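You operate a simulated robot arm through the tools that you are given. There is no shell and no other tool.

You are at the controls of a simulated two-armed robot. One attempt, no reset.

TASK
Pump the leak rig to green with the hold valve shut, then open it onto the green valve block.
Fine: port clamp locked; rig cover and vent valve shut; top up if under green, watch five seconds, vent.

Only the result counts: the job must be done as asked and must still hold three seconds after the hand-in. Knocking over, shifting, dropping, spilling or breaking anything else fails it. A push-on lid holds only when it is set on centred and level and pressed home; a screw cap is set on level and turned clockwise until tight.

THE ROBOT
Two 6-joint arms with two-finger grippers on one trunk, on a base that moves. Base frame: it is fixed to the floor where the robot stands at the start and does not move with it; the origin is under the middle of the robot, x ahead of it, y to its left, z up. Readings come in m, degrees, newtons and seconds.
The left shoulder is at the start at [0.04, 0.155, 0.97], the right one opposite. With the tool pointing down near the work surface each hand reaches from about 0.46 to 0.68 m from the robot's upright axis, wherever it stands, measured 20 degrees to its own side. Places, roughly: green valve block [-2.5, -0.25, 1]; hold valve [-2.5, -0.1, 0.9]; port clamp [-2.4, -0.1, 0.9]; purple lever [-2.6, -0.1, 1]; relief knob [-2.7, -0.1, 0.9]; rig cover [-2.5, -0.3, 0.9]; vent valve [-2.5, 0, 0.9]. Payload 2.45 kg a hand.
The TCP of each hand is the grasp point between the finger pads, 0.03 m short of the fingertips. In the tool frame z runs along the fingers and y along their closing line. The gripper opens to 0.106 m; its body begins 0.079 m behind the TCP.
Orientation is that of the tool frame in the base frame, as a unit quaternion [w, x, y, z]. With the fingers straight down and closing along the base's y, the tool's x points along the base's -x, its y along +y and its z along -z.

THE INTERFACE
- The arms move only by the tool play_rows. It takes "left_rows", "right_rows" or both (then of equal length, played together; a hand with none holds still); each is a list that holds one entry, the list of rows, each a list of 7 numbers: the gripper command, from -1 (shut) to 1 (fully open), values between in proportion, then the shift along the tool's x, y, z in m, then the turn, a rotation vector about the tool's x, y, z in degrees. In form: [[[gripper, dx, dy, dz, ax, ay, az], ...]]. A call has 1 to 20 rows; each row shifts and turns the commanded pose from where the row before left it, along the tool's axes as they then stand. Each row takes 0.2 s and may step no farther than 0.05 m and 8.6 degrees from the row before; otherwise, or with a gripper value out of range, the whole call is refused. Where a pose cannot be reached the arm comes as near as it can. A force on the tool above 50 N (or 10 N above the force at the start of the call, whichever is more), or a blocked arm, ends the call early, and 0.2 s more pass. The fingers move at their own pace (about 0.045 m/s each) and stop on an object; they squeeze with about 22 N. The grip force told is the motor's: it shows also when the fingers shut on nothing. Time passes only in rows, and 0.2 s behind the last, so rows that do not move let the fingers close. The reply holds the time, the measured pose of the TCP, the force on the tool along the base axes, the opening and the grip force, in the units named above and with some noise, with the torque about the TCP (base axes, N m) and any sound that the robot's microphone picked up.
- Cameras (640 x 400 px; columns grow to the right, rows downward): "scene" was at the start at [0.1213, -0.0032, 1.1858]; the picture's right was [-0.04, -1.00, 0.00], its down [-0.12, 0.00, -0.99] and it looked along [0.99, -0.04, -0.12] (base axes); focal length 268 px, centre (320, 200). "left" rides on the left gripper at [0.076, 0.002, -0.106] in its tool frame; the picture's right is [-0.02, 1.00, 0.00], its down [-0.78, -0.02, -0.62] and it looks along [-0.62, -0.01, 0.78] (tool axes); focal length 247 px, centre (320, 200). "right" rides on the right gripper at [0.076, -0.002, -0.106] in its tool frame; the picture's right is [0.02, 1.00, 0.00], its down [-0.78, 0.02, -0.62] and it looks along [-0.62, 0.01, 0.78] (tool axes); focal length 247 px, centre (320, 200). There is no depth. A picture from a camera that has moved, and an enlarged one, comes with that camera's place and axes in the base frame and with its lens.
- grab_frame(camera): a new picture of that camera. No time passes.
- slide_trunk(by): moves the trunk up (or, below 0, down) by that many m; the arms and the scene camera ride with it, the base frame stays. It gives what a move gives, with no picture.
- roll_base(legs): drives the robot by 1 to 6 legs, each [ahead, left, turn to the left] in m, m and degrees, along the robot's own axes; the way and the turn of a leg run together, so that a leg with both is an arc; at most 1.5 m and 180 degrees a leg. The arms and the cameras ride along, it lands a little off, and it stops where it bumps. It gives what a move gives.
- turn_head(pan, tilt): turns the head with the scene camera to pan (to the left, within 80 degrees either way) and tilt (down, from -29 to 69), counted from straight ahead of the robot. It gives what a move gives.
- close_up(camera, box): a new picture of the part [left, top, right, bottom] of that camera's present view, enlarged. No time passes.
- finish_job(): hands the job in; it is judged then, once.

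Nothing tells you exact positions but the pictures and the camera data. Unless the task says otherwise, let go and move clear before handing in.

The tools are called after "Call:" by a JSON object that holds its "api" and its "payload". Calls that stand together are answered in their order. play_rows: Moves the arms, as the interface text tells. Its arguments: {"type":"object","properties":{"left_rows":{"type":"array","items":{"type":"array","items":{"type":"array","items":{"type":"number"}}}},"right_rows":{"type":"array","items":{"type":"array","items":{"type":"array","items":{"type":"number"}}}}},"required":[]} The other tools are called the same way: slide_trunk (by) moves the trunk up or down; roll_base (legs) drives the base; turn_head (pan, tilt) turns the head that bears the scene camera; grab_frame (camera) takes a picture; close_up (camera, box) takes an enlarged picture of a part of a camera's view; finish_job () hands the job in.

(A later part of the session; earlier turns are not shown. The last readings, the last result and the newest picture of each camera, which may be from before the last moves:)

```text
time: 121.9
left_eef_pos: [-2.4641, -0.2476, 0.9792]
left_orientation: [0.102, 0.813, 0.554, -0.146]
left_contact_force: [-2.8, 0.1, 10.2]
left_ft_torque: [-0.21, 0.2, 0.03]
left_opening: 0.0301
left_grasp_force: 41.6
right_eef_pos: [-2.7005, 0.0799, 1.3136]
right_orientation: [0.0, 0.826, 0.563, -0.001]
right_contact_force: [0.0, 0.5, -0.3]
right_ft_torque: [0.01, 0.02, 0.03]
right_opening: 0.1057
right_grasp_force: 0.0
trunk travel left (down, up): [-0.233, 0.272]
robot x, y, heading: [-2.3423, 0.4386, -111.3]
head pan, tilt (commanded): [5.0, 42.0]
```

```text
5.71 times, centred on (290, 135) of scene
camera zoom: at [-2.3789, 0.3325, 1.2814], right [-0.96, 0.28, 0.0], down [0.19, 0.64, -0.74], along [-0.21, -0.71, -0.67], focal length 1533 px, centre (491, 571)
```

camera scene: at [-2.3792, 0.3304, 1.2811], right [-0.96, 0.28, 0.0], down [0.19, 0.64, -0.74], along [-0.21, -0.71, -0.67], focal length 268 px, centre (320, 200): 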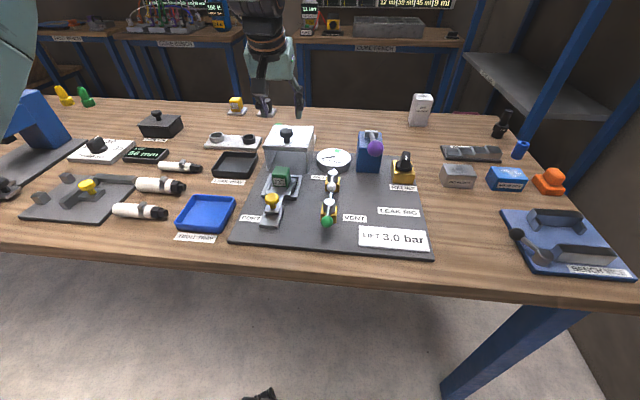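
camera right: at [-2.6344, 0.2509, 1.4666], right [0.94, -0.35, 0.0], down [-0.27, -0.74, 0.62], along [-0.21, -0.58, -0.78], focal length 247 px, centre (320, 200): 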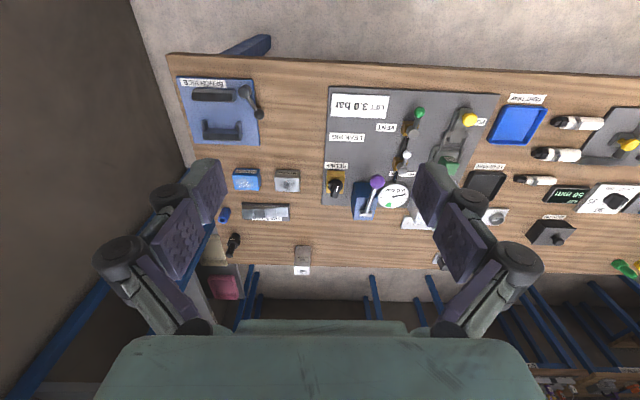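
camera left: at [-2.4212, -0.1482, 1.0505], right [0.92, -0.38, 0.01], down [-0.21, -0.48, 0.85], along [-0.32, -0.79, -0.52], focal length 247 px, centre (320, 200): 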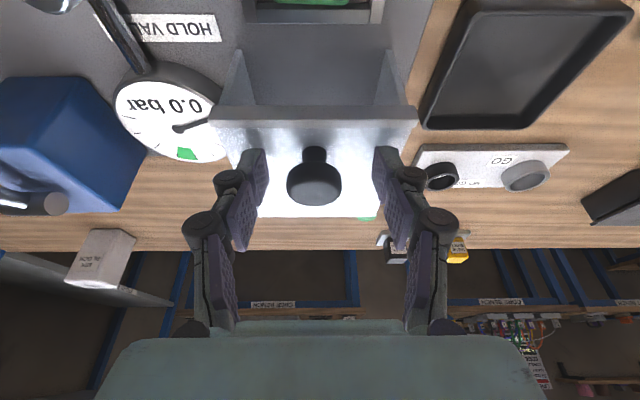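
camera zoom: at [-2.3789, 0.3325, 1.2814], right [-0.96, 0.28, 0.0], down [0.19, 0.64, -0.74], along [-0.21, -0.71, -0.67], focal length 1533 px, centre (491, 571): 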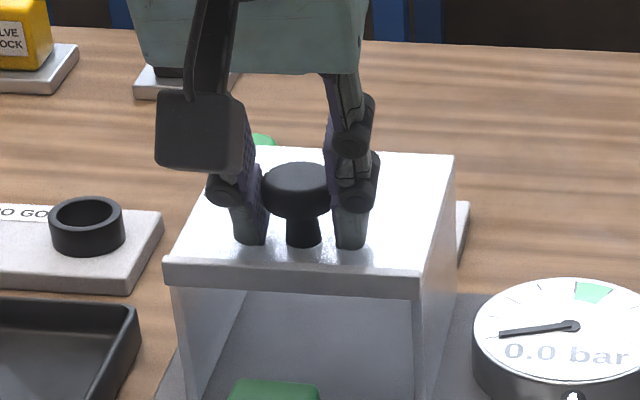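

Gripped. I pull the cover gently toward me, horizontally, and watch the force.

Call:
{"api": "play_rows", "payload": {"left_rows": [[[-0.6, 0.0028, 0, -0.0011, 0, 0, 0], [-0.6, 0.0028, 0, -0.0011, 0, 0, 0], [-0.6, 0.0028, 0, -0.0011, 0, 0, 0], [-0.6, 0.0028, 0, -0.0011, 0, 0, 0], [-0.6, 0, 0, 0, 0, 0, 0]]]}}

```text
time: 123.1
left_eef_pos: [-2.4599, -0.2369, 0.9793]
left_orientation: [0.101, 0.813, 0.555, -0.145]
left_contact_force: [-4.8, 1.1, 10.1]
left_ft_torque: [-0.55, 0.4, 0.05]
left_opening: 0.03
left_grasp_force: 44.8
right_eef_pos: [-2.701, 0.0795, 1.3139]
right_orientation: [0.002, 0.826, 0.563, -0.003]
right_contact_force: [0.7, 0.3, 0.1]
right_ft_torque: [-0.01, 0.01, 0.01]
right_opening: 0.106
right_grasp_force: 0.0
trunk travel left (down, up): [-0.233, 0.272]
robot x, y, heading: [-2.3432, 0.4393, -111.6]
head pan, tilt (commanded): [5.0, 42.0]
```

It slides freely. I continue pulling in larger steps while watching for side load or contact.

Call:
{"api": "play_rows", "payload": {"left_rows": [[[-0.6, 0.0056, 0, -0.0022, 0, 0, 0], [-0.6, 0.0056, 0, -0.0022, 0, 0, 0], [-0.6, 0.0056, 0, -0.0022, 0, 0, 0], [-0.6, 0.0056, 0, -0.0022, 0, 0, 0], [-0.6, 0.0056, 0, -0.0022, 0, 0, 0], [-0.6, 0, 0, 0, 0, 0, 0]]]}}

Call:
{"api": "grab_frame", "payload": {"camera": "scene"}}

```text
time: 124.5
left_eef_pos: [-2.4477, -0.209, 0.9786]
left_orientation: [0.1, 0.813, 0.555, -0.145]
left_contact_force: [1.7, 0.4, 8.3]
left_ft_torque: [-0.12, -0.01, 0.0]
left_opening: 0.0302
left_grasp_force: 45.1
right_eef_pos: [-2.699, 0.0779, 1.3133]
right_orientation: [0.001, 0.826, 0.564, -0.001]
right_contact_force: [-0.3, 0.9, -0.2]
right_ft_torque: [-0.02, -0.03, 0.01]
right_opening: 0.106
right_grasp_force: 0.0
trunk travel left (down, up): [-0.233, 0.272]
robot x, y, heading: [-2.3415, 0.4395, -111.9]
head pan, tilt (commanded): [5.0, 42.0]
```

```text
taken
camera scene: at [-2.3783, 0.3319, 1.2813], right [-0.96, 0.28, 0.0], down [0.19, 0.64, -0.74], along [-0.21, -0.71, -0.67], focal length 268 px, centre (320, 200)
```

scene: 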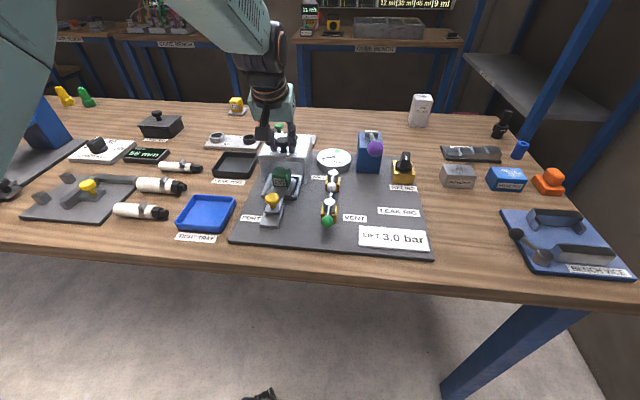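

Call:
{"api": "play_rows", "payload": {"left_rows": [[[-0.6, 0.0056, 0, -0.0022, 0, 0, 0], [-0.6, 0.0056, 0, -0.0022, 0, 0, 0], [-0.6, 0.0056, 0, -0.0022, 0, 0, 0], [-0.6, 0.0056, 0, -0.0022, 0, 0, 0], [-0.6, 0.0056, 0, -0.0022, 0, 0, 0], [-0.6, 0, 0, 0, 0, 0, 0]]]}}

Call:
{"api": "close_up", "payload": {"camera": "scene", "box": [230, 120, 350, 230]}}

```text
time: 125.9
left_eef_pos: [-2.4356, -0.181, 0.9784]
left_orientation: [0.101, 0.813, 0.555, -0.145]
left_contact_force: [8.3, -2.6, 5.0]
left_ft_torque: [-0.21, 0.02, 0.09]
left_opening: 0.0302
left_grasp_force: 45.2
right_eef_pos: [-2.6976, 0.0767, 1.3136]
right_orientation: [0.0, 0.826, 0.564, -0.002]
right_contact_force: [0.0, 0.2, -0.2]
right_ft_torque: [0.03, 0.03, 0.01]
right_opening: 0.1058
right_grasp_force: 0.1
trunk travel left (down, up): [-0.233, 0.272]
robot x, y, heading: [-2.3414, 0.4375, -111.4]
head pan, tilt (commanded): [5.0, 42.0]
```

```text
3.64 times, centred on (290, 175) of scene
camera zoom: at [-2.3774, 0.3311, 1.2812], right [-0.96, 0.28, 0.0], down [0.19, 0.64, -0.74], along [-0.21, -0.71, -0.67], focal length 976 px, centre (429, 291)
```

zoom: 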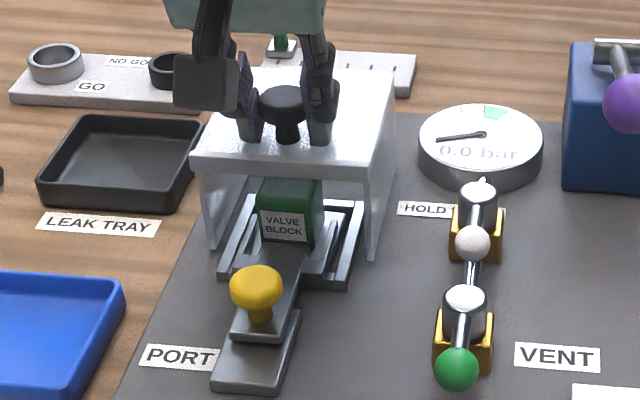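

The cover is passing over the block cleanly. I relieve the ~9 N side load and go on until it stops.

Call:
{"api": "play_rows", "payload": {"left_rows": [[[-0.6, 0.0047, 0.0015, -0.0018, 0, 0, 0], [-0.6, 0.0047, 0, -0.0018, 0, 0, 0], [-0.6, 0.0047, 0, -0.0018, 0, 0, 0], [-0.6, 0.0047, 0, -0.0018, 0, 0, 0], [-0.6, 0, 0, 0, 0, 0, 0]]]}}

Call:
{"api": "play_rows", "payload": {"left_rows": [[[-0.6, 0.0047, 0, -0.0018, 0, 0, 0], [-0.6, 0.0047, 0, -0.0018, 0, 0, 0], [-0.6, 0.0047, 0, -0.0018, 0, 0, 0], [-0.6, 0, 0, 0, 0, 0, 0]]]}}

Call:
{"api": "close_up", "payload": {"camera": "scene", "box": [230, 120, 350, 230]}}

```text
time: 127.1
left_eef_pos: [-2.4279, -0.1631, 0.9787]
left_orientation: [0.1, 0.813, 0.555, -0.144]
left_contact_force: [-3.7, 2.7, -0.7]
left_ft_torque: [-0.04, 0.21, 0.04]
left_opening: 0.0302
left_grasp_force: 45.0
right_eef_pos: [-2.6992, 0.0787, 1.3137]
right_orientation: [0.0, 0.826, 0.564, -0.002]
right_contact_force: [0.2, -0.2, -0.3]
right_ft_torque: [-0.04, 0.03, -0.01]
right_opening: 0.1061
right_grasp_force: 0.0
trunk travel left (down, up): [-0.233, 0.272]
robot x, y, heading: [-2.3443, 0.4414, -111.5]
head pan, tilt (commanded): [5.0, 42.0]
```

```text
time: 128.1
left_eef_pos: [-2.4223, -0.1489, 0.9793]
left_orientation: [0.099, 0.813, 0.555, -0.145]
left_contact_force: [-1.8, 0.4, -1.9]
left_ft_torque: [-0.02, 0.06, -0.02]
left_opening: 0.0302
left_grasp_force: 45.0
right_eef_pos: [-2.6995, 0.0784, 1.3129]
right_orientation: [0.0, 0.826, 0.564, -0.001]
right_contact_force: [-0.2, -0.4, 0.0]
right_ft_torque: [-0.01, 0.0, 0.03]
right_opening: 0.1061
right_grasp_force: 0.0
trunk travel left (down, up): [-0.233, 0.272]
robot x, y, heading: [-2.3403, 0.4389, -111.4]
head pan, tilt (commanded): [5.0, 42.0]
```

```text
3.64 times, centred on (290, 175) of scene
camera zoom: at [-2.379, 0.3309, 1.2812], right [-0.96, 0.28, 0.0], down [0.19, 0.64, -0.74], along [-0.21, -0.71, -0.67], focal length 976 px, centre (429, 291)
```

zoom: 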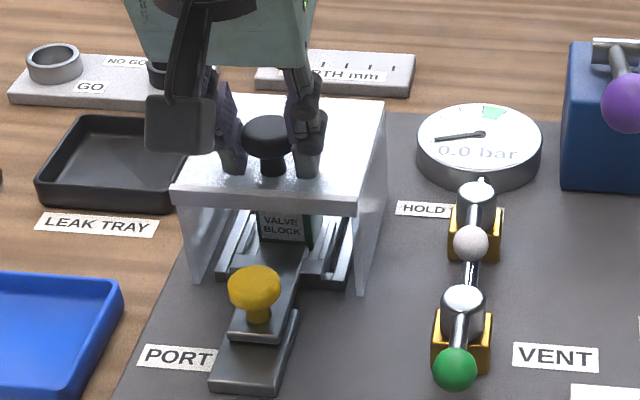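

Call:
{"api": "play_rows", "payload": {"left_rows": [[[-0.6, 0.0037, 0, -0.0014, 0, 0, 0], [-0.6, 0.0037, 0, -0.0014, 0, 0, 0], [-0.6, 0.0037, 0, -0.0014, 0, 0, 0], [-0.6, 0, 0, 0, 0, 0, 0]]]}}

Call:
{"api": "play_rows", "payload": {"left_rows": [[[-0.6, 0.0037, 0, -0.0014, 0, 0, 0], [-0.6, 0.0037, 0, -0.0014, 0, 0, 0], [-0.6, 0.0037, 0, -0.0014, 0, 0, 0], [-0.6, 0, 0, 0, 0, 0, 0]]]}}

Call:
{"api": "close_up", "payload": {"camera": "scene", "box": [230, 120, 350, 230]}}

```text
time: 129.1
left_eef_pos: [-2.4189, -0.1411, 0.9796]
left_orientation: [0.1, 0.812, 0.555, -0.146]
left_contact_force: [-5.8, -17.9, -1.6]
left_ft_torque: [-0.06, 0.05, -0.04]
left_opening: 0.0299
left_grasp_force: 45.3
right_eef_pos: [-2.7001, 0.0742, 1.3123]
right_orientation: [0.0, 0.826, 0.564, 0.0]
right_contact_force: [0.0, 0.3, 0.3]
right_ft_torque: [0.02, 0.01, -0.02]
right_opening: 0.1059
right_grasp_force: 0.2
trunk travel left (down, up): [-0.233, 0.272]
robot x, y, heading: [-2.3445, 0.4418, -111.5]
head pan, tilt (commanded): [5.0, 42.0]
```

```text
time: 130.1
left_eef_pos: [-2.4154, -0.1277, 0.9805]
left_orientation: [0.096, 0.811, 0.557, -0.148]
left_contact_force: [-16.3, -0.8, 4.8]
left_ft_torque: [-0.58, 0.37, -0.73]
left_opening: 0.0282
left_grasp_force: 17.7
right_eef_pos: [-2.7018, 0.078, 1.3121]
right_orientation: [0.002, 0.826, 0.563, -0.001]
right_contact_force: [0.2, -1.4, -0.1]
right_ft_torque: [0.01, 0.02, 0.01]
right_opening: 0.106
right_grasp_force: 0.0
trunk travel left (down, up): [-0.233, 0.272]
robot x, y, heading: [-2.3414, 0.4414, -111.7]
head pan, tilt (commanded): [5.0, 42.0]
```

```text
3.64 times, centred on (290, 175) of scene
camera zoom: at [-2.3809, 0.3308, 1.2812], right [-0.96, 0.28, 0.0], down [0.19, 0.64, -0.74], along [-0.21, -0.71, -0.67], focal length 976 px, centre (429, 291)
```

zoom: 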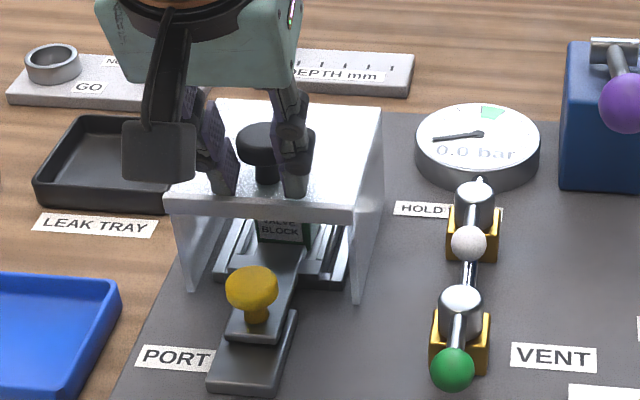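

The cover reached its stop (≈0.115 m of travel) and the fingers began to slip on the knob. I open and back off upward.

Call:
{"api": "play_rows", "payload": {"left_rows": [[[0.3, 0, 0, 0, 0, 0, 0], [0.3, 0, 0, 0, 0, 0, 0], [0.3, 0, 0, 0, 0, 0, 0], [0.3, 0, 0, -0.04, 0, 0, 0], [0.3, 0, 0, -0.04, 0, 0, 0], [0.3, 0, 0, -0.04, 0, 0, 0]]]}}

Call:
{"api": "close_up", "payload": {"camera": "scene", "box": [230, 120, 350, 230]}}

Call:
{"api": "grab_frame", "payload": {"camera": "left"}}

```text
time: 131.5
left_eef_pos: [-2.3971, -0.088, 1.0923]
left_orientation: [0.101, 0.813, 0.554, -0.144]
left_contact_force: [-0.2, 0.2, -0.7]
left_ft_torque: [-0.03, 0.02, 0.01]
left_opening: 0.0691
left_grasp_force: 0.0
right_eef_pos: [-2.6997, 0.0777, 1.3126]
right_orientation: [0.001, 0.826, 0.563, -0.001]
right_contact_force: [-0.5, 0.3, -1.1]
right_ft_torque: [0.01, -0.02, 0.01]
right_opening: 0.106
right_grasp_force: 0.2
trunk travel left (down, up): [-0.233, 0.272]
robot x, y, heading: [-2.3448, 0.4371, -111.7]
head pan, tilt (commanded): [5.0, 42.0]
```

```text
3.64 times, centred on (290, 175) of scene
camera zoom: at [-2.379, 0.3308, 1.2812], right [-0.96, 0.28, 0.0], down [0.19, 0.64, -0.74], along [-0.21, -0.71, -0.67], focal length 976 px, centre (429, 291)
```

zoom: 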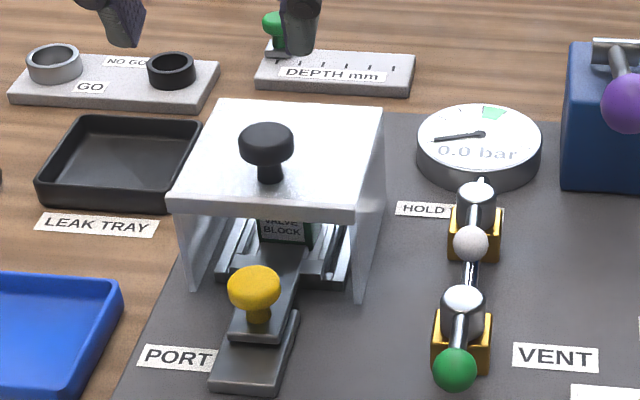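

```text
taken
camera left: at [-2.3585, 0.0134, 1.1644], right [0.92, -0.38, 0.01], down [-0.21, -0.48, 0.85], along [-0.32, -0.79, -0.52], focal length 247 px, centre (320, 200)
```

left: 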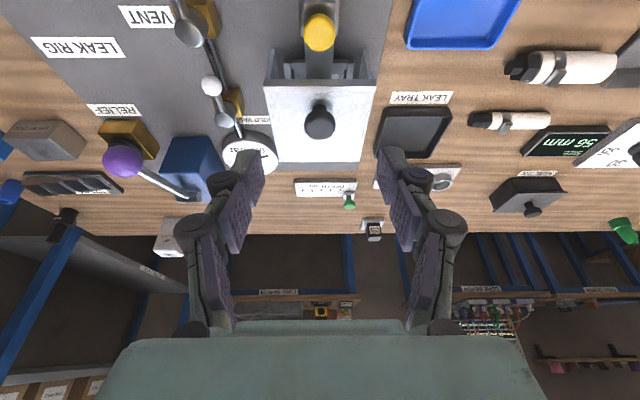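

The cover now sits over the block. Next the vent valve: I bring the left hand upright and above the green ball with a narrower opening to straddle it.

Call:
{"api": "play_rows", "payload": {"left_rows": [[[0.2, 0, 0, -0.01, 0, 7, 0], [0.0, 0, 0, 0, 0, 7, 0], [-0.1, 0, 0, 0, 0, 7, 0], [-0.1, 0.011, -0.03, 0, 0, 0, 0], [-0.1, 0.011, -0.03, 0, 0, 0, 0], [-0.1, 0.011, -0.03, 0.02, 0, 0, 0], [-0.1, 0.011, -0.03, 0.03, 0, 0, 0], [-0.1, 0, 0, 0.03, 0, 0, 0], [-0.1, 0, 0, 0, 0, 0, 0]]]}}

Call:
{"api": "grab_frame", "payload": {"camera": "left"}}

Call:
{"api": "grab_frame", "payload": {"camera": "scene"}}

```text
time: 133.7
left_eef_pos: [-2.4423, -0.0718, 1.0649]
left_orientation: [-0.04, 0.809, 0.586, -0.035]
left_contact_force: [-0.5, 0.2, 0.7]
left_ft_torque: [-0.02, -0.03, 0.0]
left_opening: 0.0477
left_grasp_force: 0.0
left hand out of reach, approached as far as the arm can: row 6, 7, 8
right_eef_pos: [-2.7008, 0.0775, 1.314]
right_orientation: [0.001, 0.826, 0.564, 0.0]
right_contact_force: [0.4, 0.5, 0.8]
right_ft_torque: [0.01, -0.02, 0.03]
right_opening: 0.1061
right_grasp_force: 0.1
trunk travel left (down, up): [-0.233, 0.272]
robot x, y, heading: [-2.3432, 0.4376, -111.7]
head pan, tilt (commanded): [5.0, 42.0]
stopped in row 9 (left hand): the arm was blocked; the commanded pose is now the measured one
```

```text
taken
camera left: at [-2.4064, -0.0014, 1.1679], right [0.94, -0.33, -0.11], down [-0.19, -0.75, 0.63], along [-0.29, -0.57, -0.77], focal length 247 px, centre (320, 200)
```

left: 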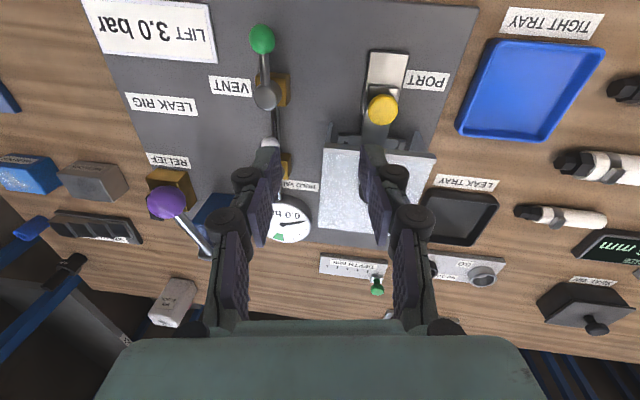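

```text
taken
camera scene: at [-2.3796, 0.3321, 1.2813], right [-0.96, 0.28, 0.0], down [0.19, 0.64, -0.74], along [-0.21, -0.71, -0.67], focal length 268 px, centre (320, 200)
```

scene: 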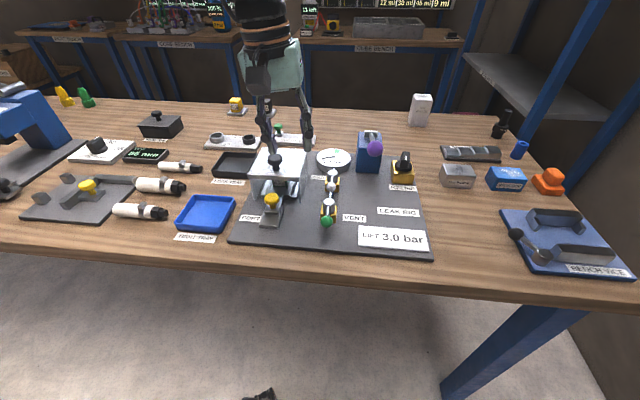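

The left arm got blocked there: with the trunk raised, the near zone is too close for it. I lift the hand out, straighten it, and lower the trunk back to its original height where the near reach is better.

Call:
{"api": "play_rows", "payload": {"left_rows": [[[-0.1, 0, 0.02, -0.03, 0, 0, 0], [-0.1, 0, 0.02, -0.04, 0, 0, 0], [-0.1, 0, 0.02, -0.03, -6, 0.7, 3.3], [-0.1, 0, 0, 0, 0, 0, 0]]]}}

Call:
{"api": "slide_trunk", "payload": {"by": -0.15}}

Call:
{"api": "turn_head", "payload": {"pan": 5, "tilt": 30}}

Call:
{"api": "grab_frame", "payload": {"camera": "scene"}}

Call:
{"api": "grab_frame", "payload": {"camera": "left"}}

```text
time: 134.7
left_eef_pos: [-2.3699, -0.0944, 1.1536]
left_orientation: [0.001, 0.827, 0.562, 0.002]
left_contact_force: [0.3, -0.2, 0.9]
left_ft_torque: [0.04, -0.03, 0.01]
left_opening: 0.0475
left_grasp_force: 0.0
right_eef_pos: [-2.7004, 0.0768, 1.3127]
right_orientation: [0.001, 0.826, 0.564, -0.002]
right_contact_force: [-0.4, 0.1, 0.9]
right_ft_torque: [0.03, 0.03, 0.01]
right_opening: 0.1059
right_grasp_force: 0.0
trunk travel left (down, up): [-0.233, 0.272]
robot x, y, heading: [-2.3405, 0.4389, -111.5]
head pan, tilt (commanded): [5.0, 42.0]
```

```text
time: 136.4
left_eef_pos: [-2.3717, -0.0929, 1.0039]
left_orientation: [0.0, 0.827, 0.562, 0.0]
left_contact_force: [1.0, -0.3, 0.2]
left_ft_torque: [-0.02, -0.01, -0.01]
left_opening: 0.0478
left_grasp_force: 0.1
right_eef_pos: [-2.6993, 0.0777, 1.1615]
right_orientation: [0.0, 0.826, 0.564, -0.001]
right_contact_force: [0.8, 0.0, 0.0]
right_ft_torque: [0.0, 0.0, 0.0]
right_opening: 0.1061
right_grasp_force: 0.1
trunk travel left (down, up): [-0.083, 0.422]
robot x, y, heading: [-2.3408, 0.4383, -111.5]
head pan, tilt (commanded): [5.0, 42.0]
```

```text
time: 137.2
left_eef_pos: [-2.3713, -0.0938, 1.0029]
left_orientation: [0.001, 0.827, 0.562, 0.001]
left_contact_force: [-0.9, 0.5, -0.2]
left_ft_torque: [-0.04, 0.02, 0.01]
left_opening: 0.0477
left_grasp_force: 0.1
right_eef_pos: [-2.6992, 0.079, 1.1622]
right_orientation: [0.001, 0.826, 0.564, -0.001]
right_contact_force: [-0.1, 0.7, 0.4]
right_ft_torque: [-0.02, 0.0, 0.02]
right_opening: 0.106
right_grasp_force: 0.0
trunk travel left (down, up): [-0.083, 0.422]
robot x, y, heading: [-2.3448, 0.44, -111.7]
head pan, tilt (commanded): [5.0, 30.0]
```

```text
taken
camera scene: at [-2.3806, 0.3247, 1.1483], right [-0.96, 0.28, 0.0], down [0.14, 0.48, -0.87], along [-0.25, -0.83, -0.5], focal length 268 px, centre (320, 200)
```

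scene: 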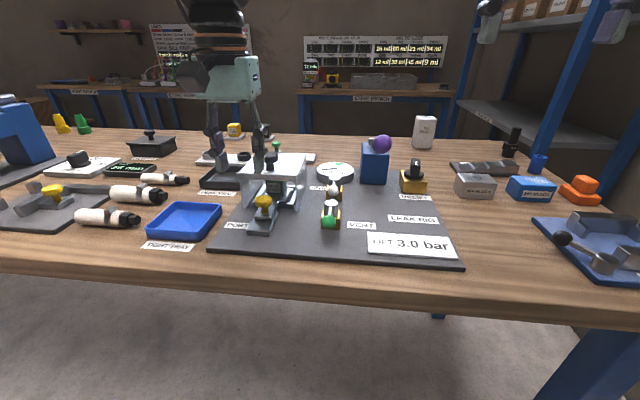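

```text
taken
camera left: at [-2.3432, -0.0222, 1.1089], right [0.92, -0.39, 0.0], down [-0.31, -0.72, 0.62], along [-0.24, -0.57, -0.78], focal length 247 px, centre (320, 200)
```

left: 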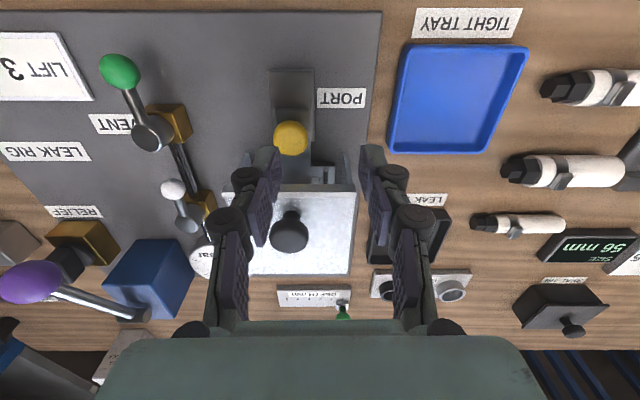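

Everything stays in place. I move the left hand over the green vent ball at about [-2.491, -0.001, 0.913].

Call:
{"api": "play_rows", "payload": {"left_rows": [[[-0.1, 0.01, -0.036, -0.02, 0, 0, 0], [-0.1, 0.01, -0.036, 0, 0, 0, 0], [-0.1, 0.01, -0.036, 0, 0, 0, 0], [-0.1, 0.01, -0.036, 0, 0, 0, 0], [-0.1, 0, 0, 0, 0, 0, 0]]]}}

Call:
{"api": "grab_frame", "payload": {"camera": "left"}}

```text
time: 138.6
left_eef_pos: [-2.4583, -0.0373, 1.0569]
left_orientation: [-0.034, 0.817, 0.575, -0.033]
left_contact_force: [0.1, 0.4, 0.2]
left_ft_torque: [0.0, 0.02, 0.0]
left_opening: 0.0476
left_grasp_force: 0.0
left hand out of reach, approached as far as the arm can: row 4
right_eef_pos: [-2.6987, 0.0777, 1.1628]
right_orientation: [0.001, 0.826, 0.563, 0.0]
right_contact_force: [-0.1, 0.5, -0.7]
right_ft_torque: [-0.01, 0.0, 0.0]
right_opening: 0.106
right_grasp_force: 0.1
trunk travel left (down, up): [-0.083, 0.422]
robot x, y, heading: [-2.3436, 0.4359, -111.6]
head pan, tilt (commanded): [5.0, 30.0]
stopped in row 5 (left hand): the arm was blocked; the commanded pose is now the measured one
```

```text
taken
camera left: at [-2.4219, 0.0324, 1.1611], right [0.93, -0.36, -0.09], down [-0.22, -0.74, 0.63], along [-0.29, -0.57, -0.77], focal length 247 px, centre (320, 200)
```

left: 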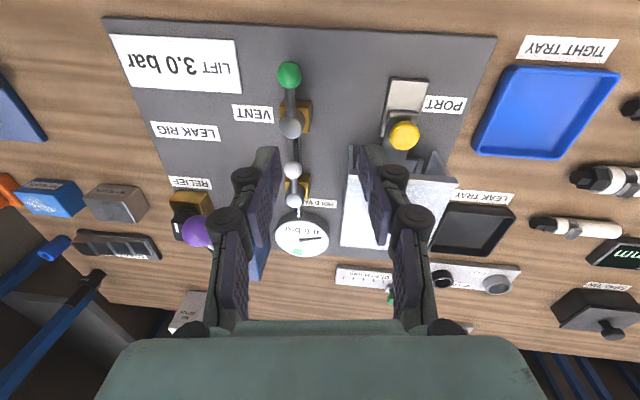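

The left arm can't reach the near centre; targets should lie about 20° off to a hand's own side. I'll park the left hand, and shift the base ~0.17 m to its left so that the right hand gets both valves and the pump at good angles.

Call:
{"api": "play_rows", "payload": {"left_rows": [[[1, 0, 0.03, -0.03, 0, 0, 0], [1, 0, 0.03, -0.03, -5.3, 0.9, 1.7], [1, 0, 0.03, -0.03, 0, 0, 0], [1, 0, 0.01, -0.03, 0, 0, 0], [1, 0, 0, 0, 0, 0, 0]]]}}

Call:
{"api": "roll_base", "payload": {"legs": [[-0.03, 0, 0], [0, 0.17, 0]]}}

Call:
{"api": "grab_frame", "payload": {"camera": "scene"}}

Call:
{"api": "grab_frame", "payload": {"camera": "right"}}

```text
time: 139.8
left_eef_pos: [-2.3627, -0.0719, 1.1725]
left_orientation: [0.001, 0.827, 0.563, 0.001]
left_contact_force: [0.6, -0.2, 0.7]
left_ft_torque: [0.0, -0.04, -0.02]
left_opening: 0.1058
left_grasp_force: 0.0
right_eef_pos: [-2.7005, 0.0786, 1.1616]
right_orientation: [0.001, 0.826, 0.563, -0.002]
right_contact_force: [0.2, 0.0, -0.1]
right_ft_torque: [0.01, -0.01, 0.0]
right_opening: 0.1061
right_grasp_force: 0.0
trunk travel left (down, up): [-0.083, 0.422]
robot x, y, heading: [-2.343, 0.4392, -111.8]
head pan, tilt (commanded): [5.0, 30.0]
```

```text
time: 143.3
left_eef_pos: [-2.1898, -0.1062, 1.1733]
left_orientation: [0.001, 0.826, 0.564, 0.002]
left_contact_force: [-0.1, 0.1, 0.7]
left_ft_torque: [0.02, 0.06, 0.02]
left_opening: 0.106
left_grasp_force: 0.0
right_eef_pos: [-2.5289, 0.0445, 1.1627]
right_orientation: [0.001, 0.826, 0.563, -0.002]
right_contact_force: [0.2, -0.6, -0.3]
right_ft_torque: [-0.01, 0.05, 0.03]
right_opening: 0.1064
right_grasp_force: 0.1
trunk travel left (down, up): [-0.083, 0.422]
robot x, y, heading: [-2.1731, 0.4071, -111.7]
head pan, tilt (commanded): [5.0, 30.0]
```

```text
taken
camera scene: at [-2.2072, 0.2907, 1.1485], right [-0.96, 0.28, 0.0], down [0.14, 0.48, -0.87], along [-0.25, -0.83, -0.5], focal length 268 px, centre (320, 200)
```

scene: 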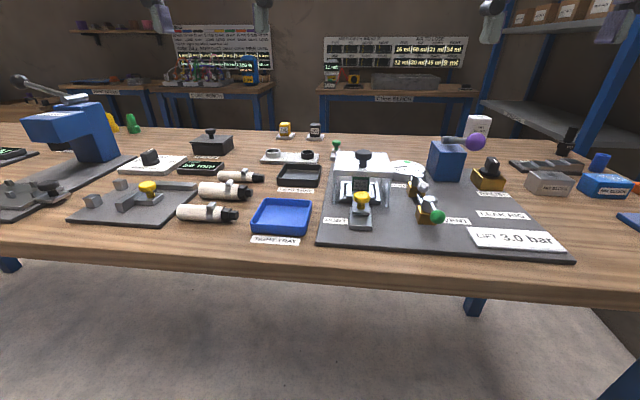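

```text
taken
camera right: at [-2.5021, 0.1149, 1.2684], right [0.94, -0.34, 0.0], down [-0.27, -0.73, 0.63], along [-0.22, -0.59, -0.78], focal length 247 px, centre (320, 200)
```

right: 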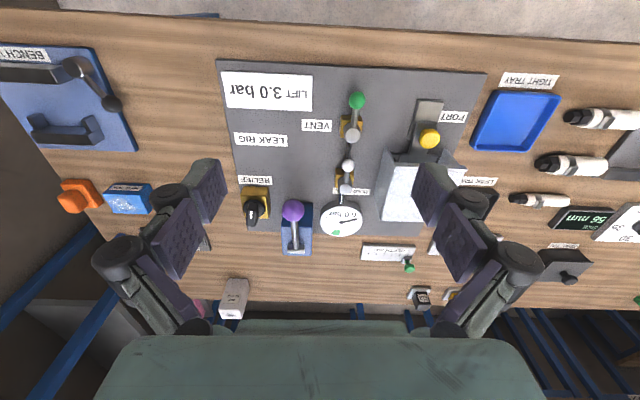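

Now the vent ball is at about 0.5 m ahead, 0.145 m to the right – well placed for the right hand. I move the right hand above it.

Call:
{"api": "play_rows", "payload": {"right_rows": [[[-0.1, -0.01, 0.017, 0.04, 0, 0, 0], [-0.1, -0.01, 0.017, 0.04, 0, 0, 0], [-0.1, -0.01, 0.018, 0.04, 0, 0, 0], [-0.1, 0, 0, 0.04, 0, 0, 0], [-0.1, 0, 0, 0, 0, 0, 0]]]}}

Call:
{"api": "grab_frame", "payload": {"camera": "right"}}

Call:
{"api": "close_up", "payload": {"camera": "scene", "box": [380, 150, 500, 230]}}

```text
time: 144.5
left_eef_pos: [-2.1908, -0.1057, 1.173]
left_orientation: [0.001, 0.826, 0.564, 0.001]
left_contact_force: [0.4, -0.5, 0.6]
left_ft_torque: [-0.02, 0.0, 0.03]
left_opening: 0.1059
left_grasp_force: 0.0
right_eef_pos: [-2.4912, -0.004, 1.0036]
right_orientation: [0.002, 0.826, 0.564, -0.001]
right_contact_force: [-0.4, 0.6, 0.7]
right_ft_torque: [-0.05, 0.0, 0.0]
right_opening: 0.0473
right_grasp_force: 0.1
trunk travel left (down, up): [-0.083, 0.422]
robot x, y, heading: [-2.1748, 0.4032, -111.5]
head pan, tilt (commanded): [5.0, 30.0]
```

```text
taken
camera right: at [-2.4652, 0.0661, 1.1096], right [0.94, -0.34, 0.0], down [-0.27, -0.73, 0.63], along [-0.22, -0.59, -0.78], focal length 247 px, centre (320, 200)
```

right: 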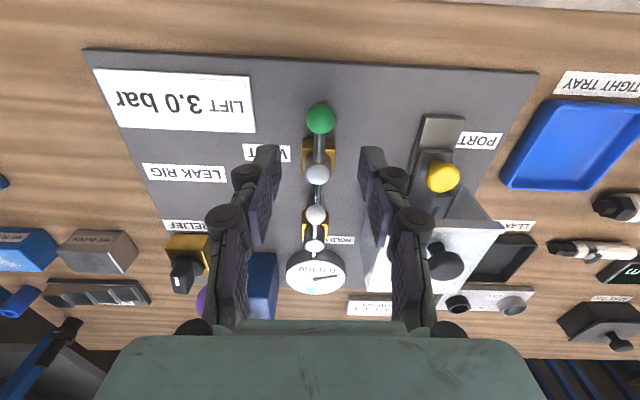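

```text
5.00 times, centred on (440, 190) of scene
camera zoom: at [-2.2071, 0.2905, 1.1485], right [-0.96, 0.28, 0.0], down [0.14, 0.48, -0.87], along [-0.25, -0.83, -0.5], focal length 1342 px, centre (-280, 250)
```

zoom: 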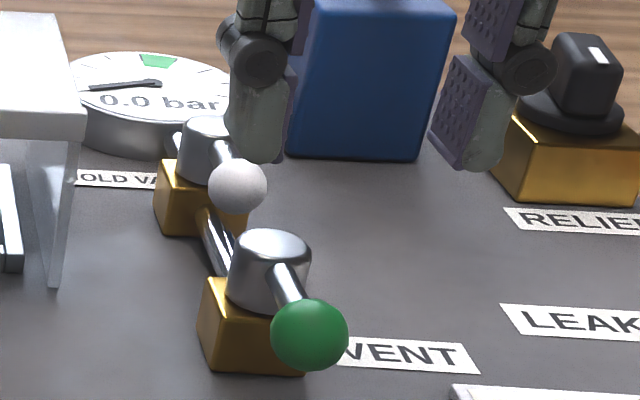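

The green ball is nearly under the hand. I descend to straddle it, then gently test turning it to the right (toward VENT label side).

Call:
{"api": "play_rows", "payload": {"right_rows": [[[-0.1, 0.004, -0.0015, 0.03, 0, 0, 0], [-0.1, 0, 0, 0.03, 0, 0, 0], [-0.1, 0, 0, 0.018, 0, 0, 0], [-0.1, 0, 0, 0, 0, 0, 0]]]}}

Call:
{"api": "grab_frame", "payload": {"camera": "right"}}

Call:
{"api": "close_up", "payload": {"camera": "scene", "box": [380, 150, 500, 230]}}

```text
time: 145.5
left_eef_pos: [-2.1915, -0.1067, 1.1718]
left_orientation: [0.001, 0.826, 0.563, 0.001]
left_contact_force: [0.3, 0.2, -1.7]
left_ft_torque: [0.01, 0.01, 0.0]
left_opening: 0.1058
left_grasp_force: 0.2
right_eef_pos: [-2.4942, -0.0009, 0.9251]
right_orientation: [0.001, 0.826, 0.564, -0.001]
right_contact_force: [-0.3, 0.2, 0.0]
right_ft_torque: [-0.03, -0.01, 0.01]
right_opening: 0.0477
right_grasp_force: 0.1
trunk travel left (down, up): [-0.083, 0.422]
robot x, y, heading: [-2.1726, 0.4017, -111.3]
head pan, tilt (commanded): [5.0, 30.0]
```

```text
taken
camera right: at [-2.4677, 0.0695, 1.031], right [0.94, -0.34, 0.0], down [-0.27, -0.73, 0.62], along [-0.22, -0.59, -0.78], focal length 247 px, centre (320, 200)
```

right: 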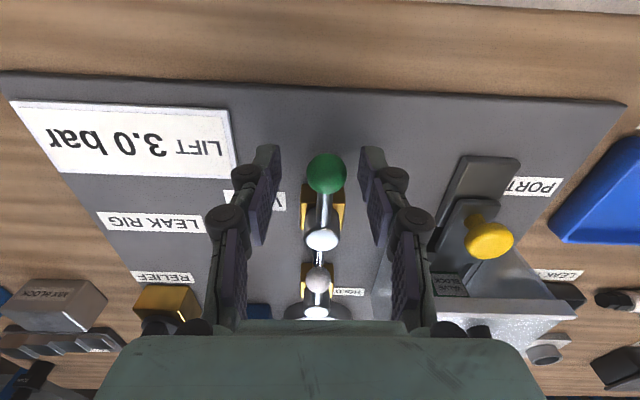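

```text
5.00 times, centred on (440, 190) of scene
camera zoom: at [-2.2079, 0.29, 1.1484], right [-0.96, 0.28, 0.0], down [0.14, 0.48, -0.87], along [-0.25, -0.83, -0.5], focal length 1342 px, centre (-280, 250)
```

zoom: 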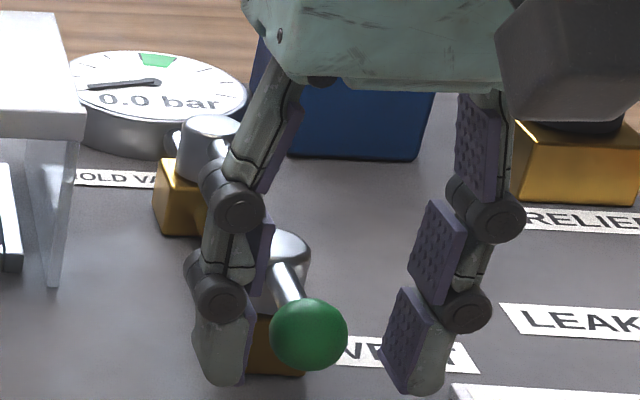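

Call:
{"api": "play_rows", "payload": {"right_rows": [[[-0.1, 0, -0.005, 0, 0, 0, 0], [-0.1, 0, -0.005, 0, 0, 0, 0], [-0.1, 0, -0.003, 0, 0, 0, 0], [-0.1, 0, -0.002, 0, 0, 0, 0], [-0.1, 0, 0, 0, 0, 0, 0]]]}}

Call:
{"api": "grab_frame", "payload": {"camera": "right"}}

```text
time: 146.7
left_eef_pos: [-2.1898, -0.1088, 1.1719]
left_orientation: [0.0, 0.826, 0.564, 0.001]
left_contact_force: [0.5, 0.7, 0.1]
left_ft_torque: [0.01, 0.04, 0.0]
left_opening: 0.1062
left_grasp_force: 0.1
right_eef_pos: [-2.5057, 0.0046, 0.923]
right_orientation: [0.0, 0.826, 0.563, -0.001]
right_contact_force: [9.8, -6.4, -6.0]
right_ft_torque: [0.01, -0.02, -0.03]
right_opening: 0.0549
right_grasp_force: 5.4
trunk travel left (down, up): [-0.083, 0.422]
robot x, y, heading: [-2.1658, 0.4028, -111.5]
head pan, tilt (commanded): [5.0, 30.0]
```

```text
taken
camera right: at [-2.4788, 0.0743, 1.0295], right [0.94, -0.35, 0.0], down [-0.27, -0.73, 0.62], along [-0.22, -0.58, -0.78], focal length 247 px, centre (320, 200)
```

right: 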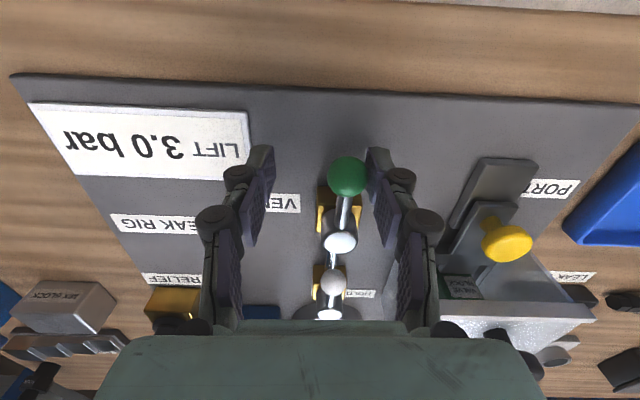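

Pushing right only spread the fingers with ~12 N – no motion. I try the other way, to the left.

Call:
{"api": "play_rows", "payload": {"right_rows": [[[-0.1, 0, 0.01, 0, 0, 0, 0], [-0.1, 0, 0.01, 0, 0, 0, 0], [-0.1, 0, 0.004, 0, 0, 0, 0], [-0.1, 0, 0.003, 0, 0, 0, 0], [-0.1, 0, 0.002, 0, 0, 0, 0], [-0.1, 0, 0, 0, 0, 0, 0]]]}}

Call:
{"api": "grab_frame", "payload": {"camera": "right"}}

```text
time: 148.1
left_eef_pos: [-2.1918, -0.1068, 1.1727]
left_orientation: [0.001, 0.826, 0.563, 0.001]
left_contact_force: [-0.1, -0.9, 0.2]
left_ft_torque: [0.0, -0.05, -0.01]
left_opening: 0.1059
left_grasp_force: 0.0
right_eef_pos: [-2.4795, -0.0042, 0.9253]
right_orientation: [0.001, 0.826, 0.564, -0.001]
right_contact_force: [0.2, 0.1, 0.2]
right_ft_torque: [0.0, -0.01, -0.01]
right_opening: 0.0476
right_grasp_force: 0.0
trunk travel left (down, up): [-0.083, 0.422]
robot x, y, heading: [-2.1721, 0.4051, -111.5]
head pan, tilt (commanded): [5.0, 30.0]
```

```text
taken
camera right: at [-2.4532, 0.0655, 1.0303], right [0.94, -0.34, 0.0], down [-0.27, -0.73, 0.62], along [-0.21, -0.59, -0.78], focal length 247 px, centre (320, 200)
```

right: 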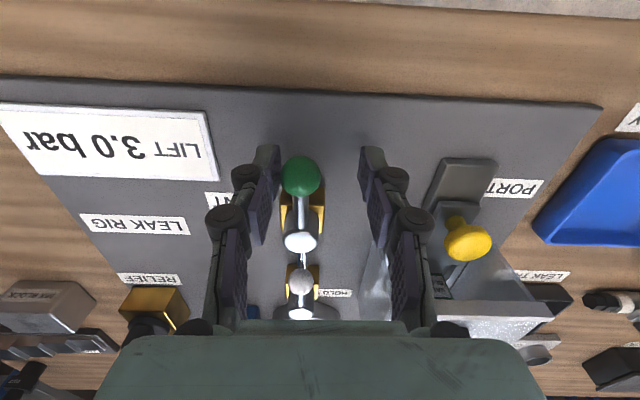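

Call:
{"api": "play_rows", "payload": {"right_rows": [[[-0.1, 0, 0.004, 0, 0, 0, 0], [-0.1, 0, 0.003, 0, 0, 0, 0], [-0.1, 0, 0.003, 0, 0, 0, 0], [-0.1, 0, 0.003, 0, 0, 0, 0], [-0.1, 0, 0, 0, 0, 0, 0]]]}}

Call:
{"api": "grab_frame", "payload": {"camera": "right"}}

```text
time: 149.3
left_eef_pos: [-2.1923, -0.1079, 1.1725]
left_orientation: [0.0, 0.826, 0.564, 0.002]
left_contact_force: [-0.2, -0.2, 0.3]
left_ft_torque: [-0.01, 0.0, 0.01]
left_opening: 0.1059
left_grasp_force: 0.1
right_eef_pos: [-2.4664, -0.0098, 0.9246]
right_orientation: [0.002, 0.826, 0.563, -0.001]
right_contact_force: [-0.6, 0.6, -0.4]
right_ft_torque: [-0.01, 0.0, -0.01]
right_opening: 0.0477
right_grasp_force: 0.6
trunk travel left (down, up): [-0.083, 0.422]
robot x, y, heading: [-2.1666, 0.404, -111.6]
head pan, tilt (commanded): [5.0, 30.0]
```

```text
taken
camera right: at [-2.4404, 0.0604, 1.0301], right [0.94, -0.34, 0.0], down [-0.27, -0.73, 0.62], along [-0.22, -0.59, -0.78], focal length 247 px, centre (320, 200)
```

right: 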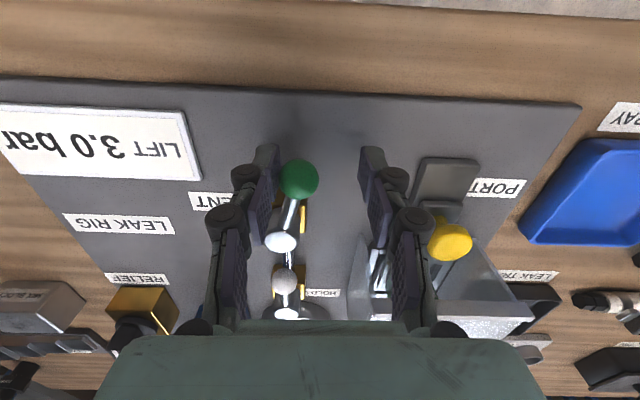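

The lever moved to the left with little force, so clockwise closes it. To avoid a finger touching the cover wall later, I lift, close the fingers, and push from the trailing (right) side instead.

Call:
{"api": "play_rows", "payload": {"right_rows": [[[-0.1, 0, -0.006, -0.02, 0, 0, 0], [-0.1, 0, 0, -0.03, 0, 0, 0], [-1, 0.002, -0.02, 0, 0, 0, 0], [-1, 0, -0.019, 0, 0, 0, 0], [-1, 0, 0, 0, 0, 0, 0], [-1, 0, 0, 0, 0, 0, 0]]]}}

Call:
{"api": "grab_frame", "payload": {"camera": "right"}}

```text
time: 150.7
left_eef_pos: [-2.1926, -0.1067, 1.1726]
left_orientation: [0.001, 0.826, 0.563, 0.003]
left_contact_force: [-0.3, -0.1, -0.1]
left_ft_torque: [0.0, -0.01, 0.04]
left_opening: 0.1058
left_grasp_force: 0.0
right_eef_pos: [-2.5083, 0.0091, 0.9734]
right_orientation: [0.001, 0.826, 0.563, -0.002]
right_contact_force: [-0.4, -0.6, -0.7]
right_ft_torque: [0.01, -0.01, 0.01]
right_opening: 0.0001
right_grasp_force: 22.0
trunk travel left (down, up): [-0.083, 0.422]
robot x, y, heading: [-2.1699, 0.4022, -111.6]
head pan, tilt (commanded): [5.0, 30.0]
```

```text
taken
camera right: at [-2.4819, 0.0798, 1.079], right [0.94, -0.34, 0.0], down [-0.27, -0.73, 0.62], along [-0.21, -0.59, -0.78], focal length 247 px, centre (320, 200)
```

right: 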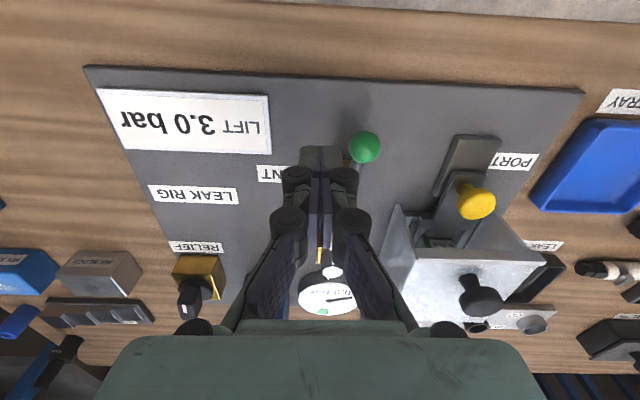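

Finger tips are ~4 mm clear on the ball's right side. I descend and push the ball around its arc to the left.

Call:
{"api": "play_rows", "payload": {"right_rows": [[[-1, 0, 0, 0.024, 0, 0, 0], [-1, 0, 0, 0.024, 0, 0, 0], [-1, 0.0013, 0.0115, 0, 0, 0, 0], [-1, 0.0006, 0.009, 0, 0, 0, 0], [-1, -0.0013, 0.0093, 0, 0, 0, 0], [-1, -0.003, 0.0091, 0, 0, 0, 0], [-1, 0, 0, 0, 0, 0, 0]]]}}

Call:
{"api": "grab_frame", "payload": {"camera": "right"}}

```text
time: 152.3
left_eef_pos: [-2.1926, -0.1069, 1.1725]
left_orientation: [0.002, 0.826, 0.564, 0.003]
left_contact_force: [-0.7, -0.2, 1.0]
left_ft_torque: [0.0, -0.04, -0.01]
left_opening: 0.1061
left_grasp_force: 0.1
right_eef_pos: [-2.474, -0.0077, 0.9257]
right_orientation: [0.0, 0.826, 0.563, -0.002]
right_contact_force: [-0.4, 1.0, 0.1]
right_ft_torque: [0.04, -0.02, 0.02]
right_opening: 0.0002
right_grasp_force: 22.3
trunk travel left (down, up): [-0.083, 0.422]
robot x, y, heading: [-2.1655, 0.4045, -111.6]
head pan, tilt (commanded): [5.0, 30.0]
```

```text
taken
camera right: at [-2.4471, 0.0622, 1.0311], right [0.94, -0.34, 0.0], down [-0.27, -0.73, 0.62], along [-0.21, -0.59, -0.78], focal length 247 px, centre (320, 200)
```

right: 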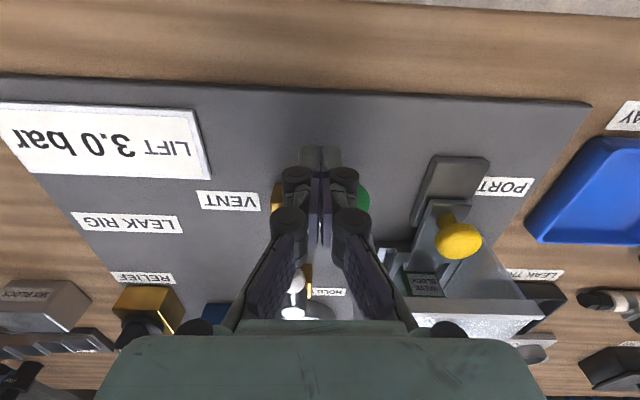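

Call:
{"api": "play_rows", "payload": {"right_rows": [[[-1, -0.0045, 0.0082, 0, 0, 0, 0], [-1, -0.0059, 0.0072, 0, 0, 0, 0], [-1, -0.0071, 0.006, 0, 0, 0, 0], [-1, 0, 0, 0, 0, 0, 0]]]}}

Call:
{"api": "grab_frame", "payload": {"camera": "right"}}

Call:
{"api": "close_up", "payload": {"camera": "scene", "box": [350, 150, 470, 230]}}

```text
time: 153.3
left_eef_pos: [-2.1913, -0.1068, 1.1721]
left_orientation: [0.001, 0.826, 0.563, 0.002]
left_contact_force: [0.0, -0.5, -0.4]
left_ft_torque: [-0.03, 0.02, 0.02]
left_opening: 0.1059
left_grasp_force: 0.1
right_eef_pos: [-2.4617, -0.0334, 0.9306]
right_orientation: [0.007, 0.827, 0.562, -0.001]
right_contact_force: [-0.3, -0.6, -0.1]
right_ft_torque: [0.0, -0.03, 0.0]
right_opening: 0.0
right_grasp_force: 21.8
trunk travel left (down, up): [-0.083, 0.422]
robot x, y, heading: [-2.1683, 0.402, -111.5]
head pan, tilt (commanded): [5.0, 30.0]
```

```text
taken
camera right: at [-2.4358, 0.039, 1.0356], right [0.94, -0.35, 0.01], down [-0.28, -0.73, 0.63], along [-0.21, -0.59, -0.78], focal length 247 px, centre (320, 200)
```

right: 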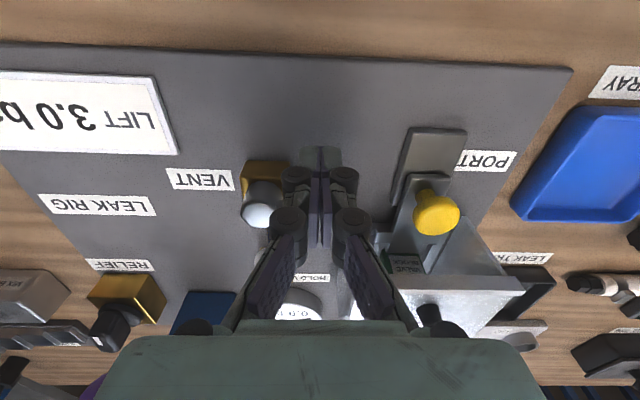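

```text
5.00 times, centred on (410, 190) of scene
camera zoom: at [-2.2082, 0.2895, 1.1483], right [-0.96, 0.28, 0.0], down [0.14, 0.48, -0.87], along [-0.25, -0.83, -0.5], focal length 1342 px, centre (-130, 250)
```

zoom: 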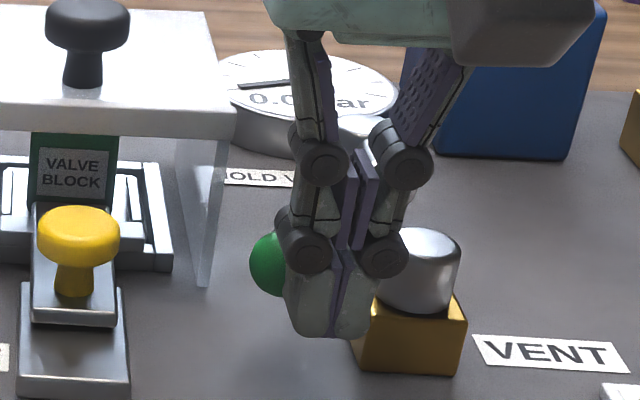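

Call:
{"api": "play_rows", "payload": {"right_rows": [[[-1, -0.0056, 0.006, 0, 0, 0, 0], [-1, -0.004, 0.002, 0, 0, 0, 0], [-1, -0.003, 0, 0, 0, 0, 0], [-1, 0, 0, 0, 0, 0, 0]]]}}

Call:
{"api": "close_up", "payload": {"camera": "scene", "box": [350, 150, 470, 230]}}

```text
time: 154.3
left_eef_pos: [-2.1912, -0.1001, 1.1754]
left_orientation: [0.003, 0.826, 0.564, -0.001]
left_contact_force: [-0.9, 0.4, 0.2]
left_ft_torque: [-0.02, 0.02, -0.02]
left_opening: 0.1061
left_grasp_force: 0.1
right_eef_pos: [-2.46, -0.0376, 0.9333]
right_orientation: [0.006, 0.829, 0.559, 0.006]
right_contact_force: [2.7, 44.2, 1.1]
right_ft_torque: [0.97, -0.07, 0.18]
right_opening: 0.0001
right_grasp_force: 21.8
trunk travel left (down, up): [-0.083, 0.422]
robot x, y, heading: [-2.1682, 0.4038, -111.4]
head pan, tilt (commanded): [5.0, 30.0]
```

```text
5.00 times, centred on (410, 190) of scene
camera zoom: at [-2.2079, 0.2957, 1.1491], right [-0.96, 0.28, 0.0], down [0.14, 0.47, -0.87], along [-0.25, -0.83, -0.49], focal length 1342 px, centre (-130, 250)
```

zoom: 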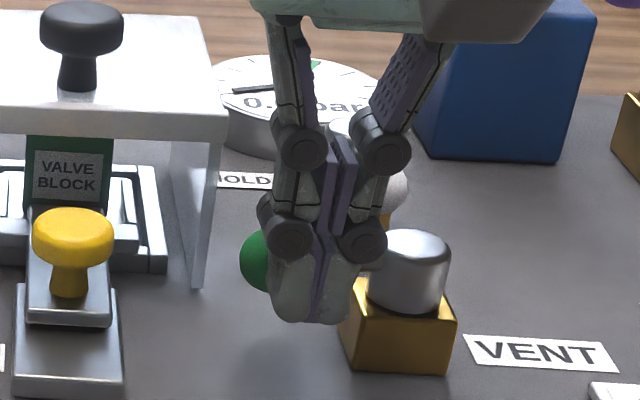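

It met a hard stop (44 N). I back off toward me, lift and check the lever position.

Call:
{"api": "play_rows", "payload": {"right_rows": [[[-1, 0.012, 0, 0, 0, 0, 0], [-1, 0.01, 0, -0.03, 0, 0, 0], [-1, 0, 0, -0.04, 0, 0, 0], [-1, 0, -0.02, -0.04, 0, 0, 0], [-1, 0, 0, 0, 0, 0, 0]]]}}

Call:
{"api": "close_up", "payload": {"camera": "scene", "box": [350, 150, 470, 230]}}

Call:
{"api": "grab_frame", "payload": {"camera": "right"}}

```text
time: 155.5
left_eef_pos: [-2.1895, -0.1047, 1.1734]
left_orientation: [0.002, 0.826, 0.564, 0.0]
left_contact_force: [-0.1, 0.0, 0.2]
left_ft_torque: [-0.08, 0.06, -0.03]
left_opening: 0.1059
left_grasp_force: 0.0
right_eef_pos: [-2.4658, -0.0173, 1.0359]
right_orientation: [0.001, 0.826, 0.564, -0.003]
right_contact_force: [-0.7, -0.2, 0.7]
right_ft_torque: [-0.05, 0.02, 0.01]
right_opening: 0.0
right_grasp_force: 21.4
trunk travel left (down, up): [-0.083, 0.422]
robot x, y, heading: [-2.1756, 0.4016, -111.4]
head pan, tilt (commanded): [5.0, 30.0]
```

```text
5.00 times, centred on (410, 190) of scene
camera zoom: at [-2.2065, 0.2919, 1.1487], right [-0.96, 0.28, 0.0], down [0.14, 0.48, -0.87], along [-0.25, -0.83, -0.5], focal length 1342 px, centre (-130, 250)
```

zoom: 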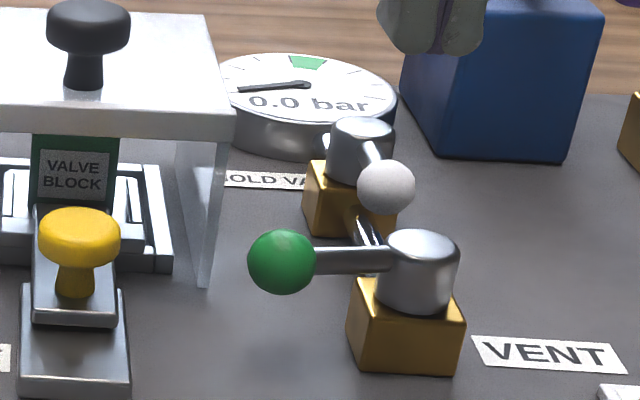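

```text
taken
camera right: at [-2.4392, 0.0529, 1.1416], right [0.94, -0.34, 0.0], down [-0.27, -0.73, 0.63], along [-0.22, -0.59, -0.78], focal length 247 px, centre (320, 200)
```

right: 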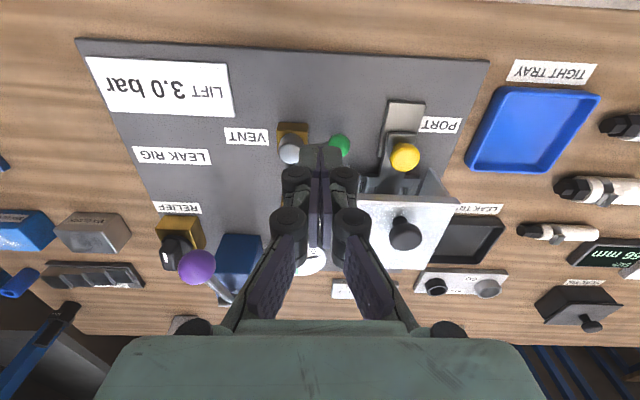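

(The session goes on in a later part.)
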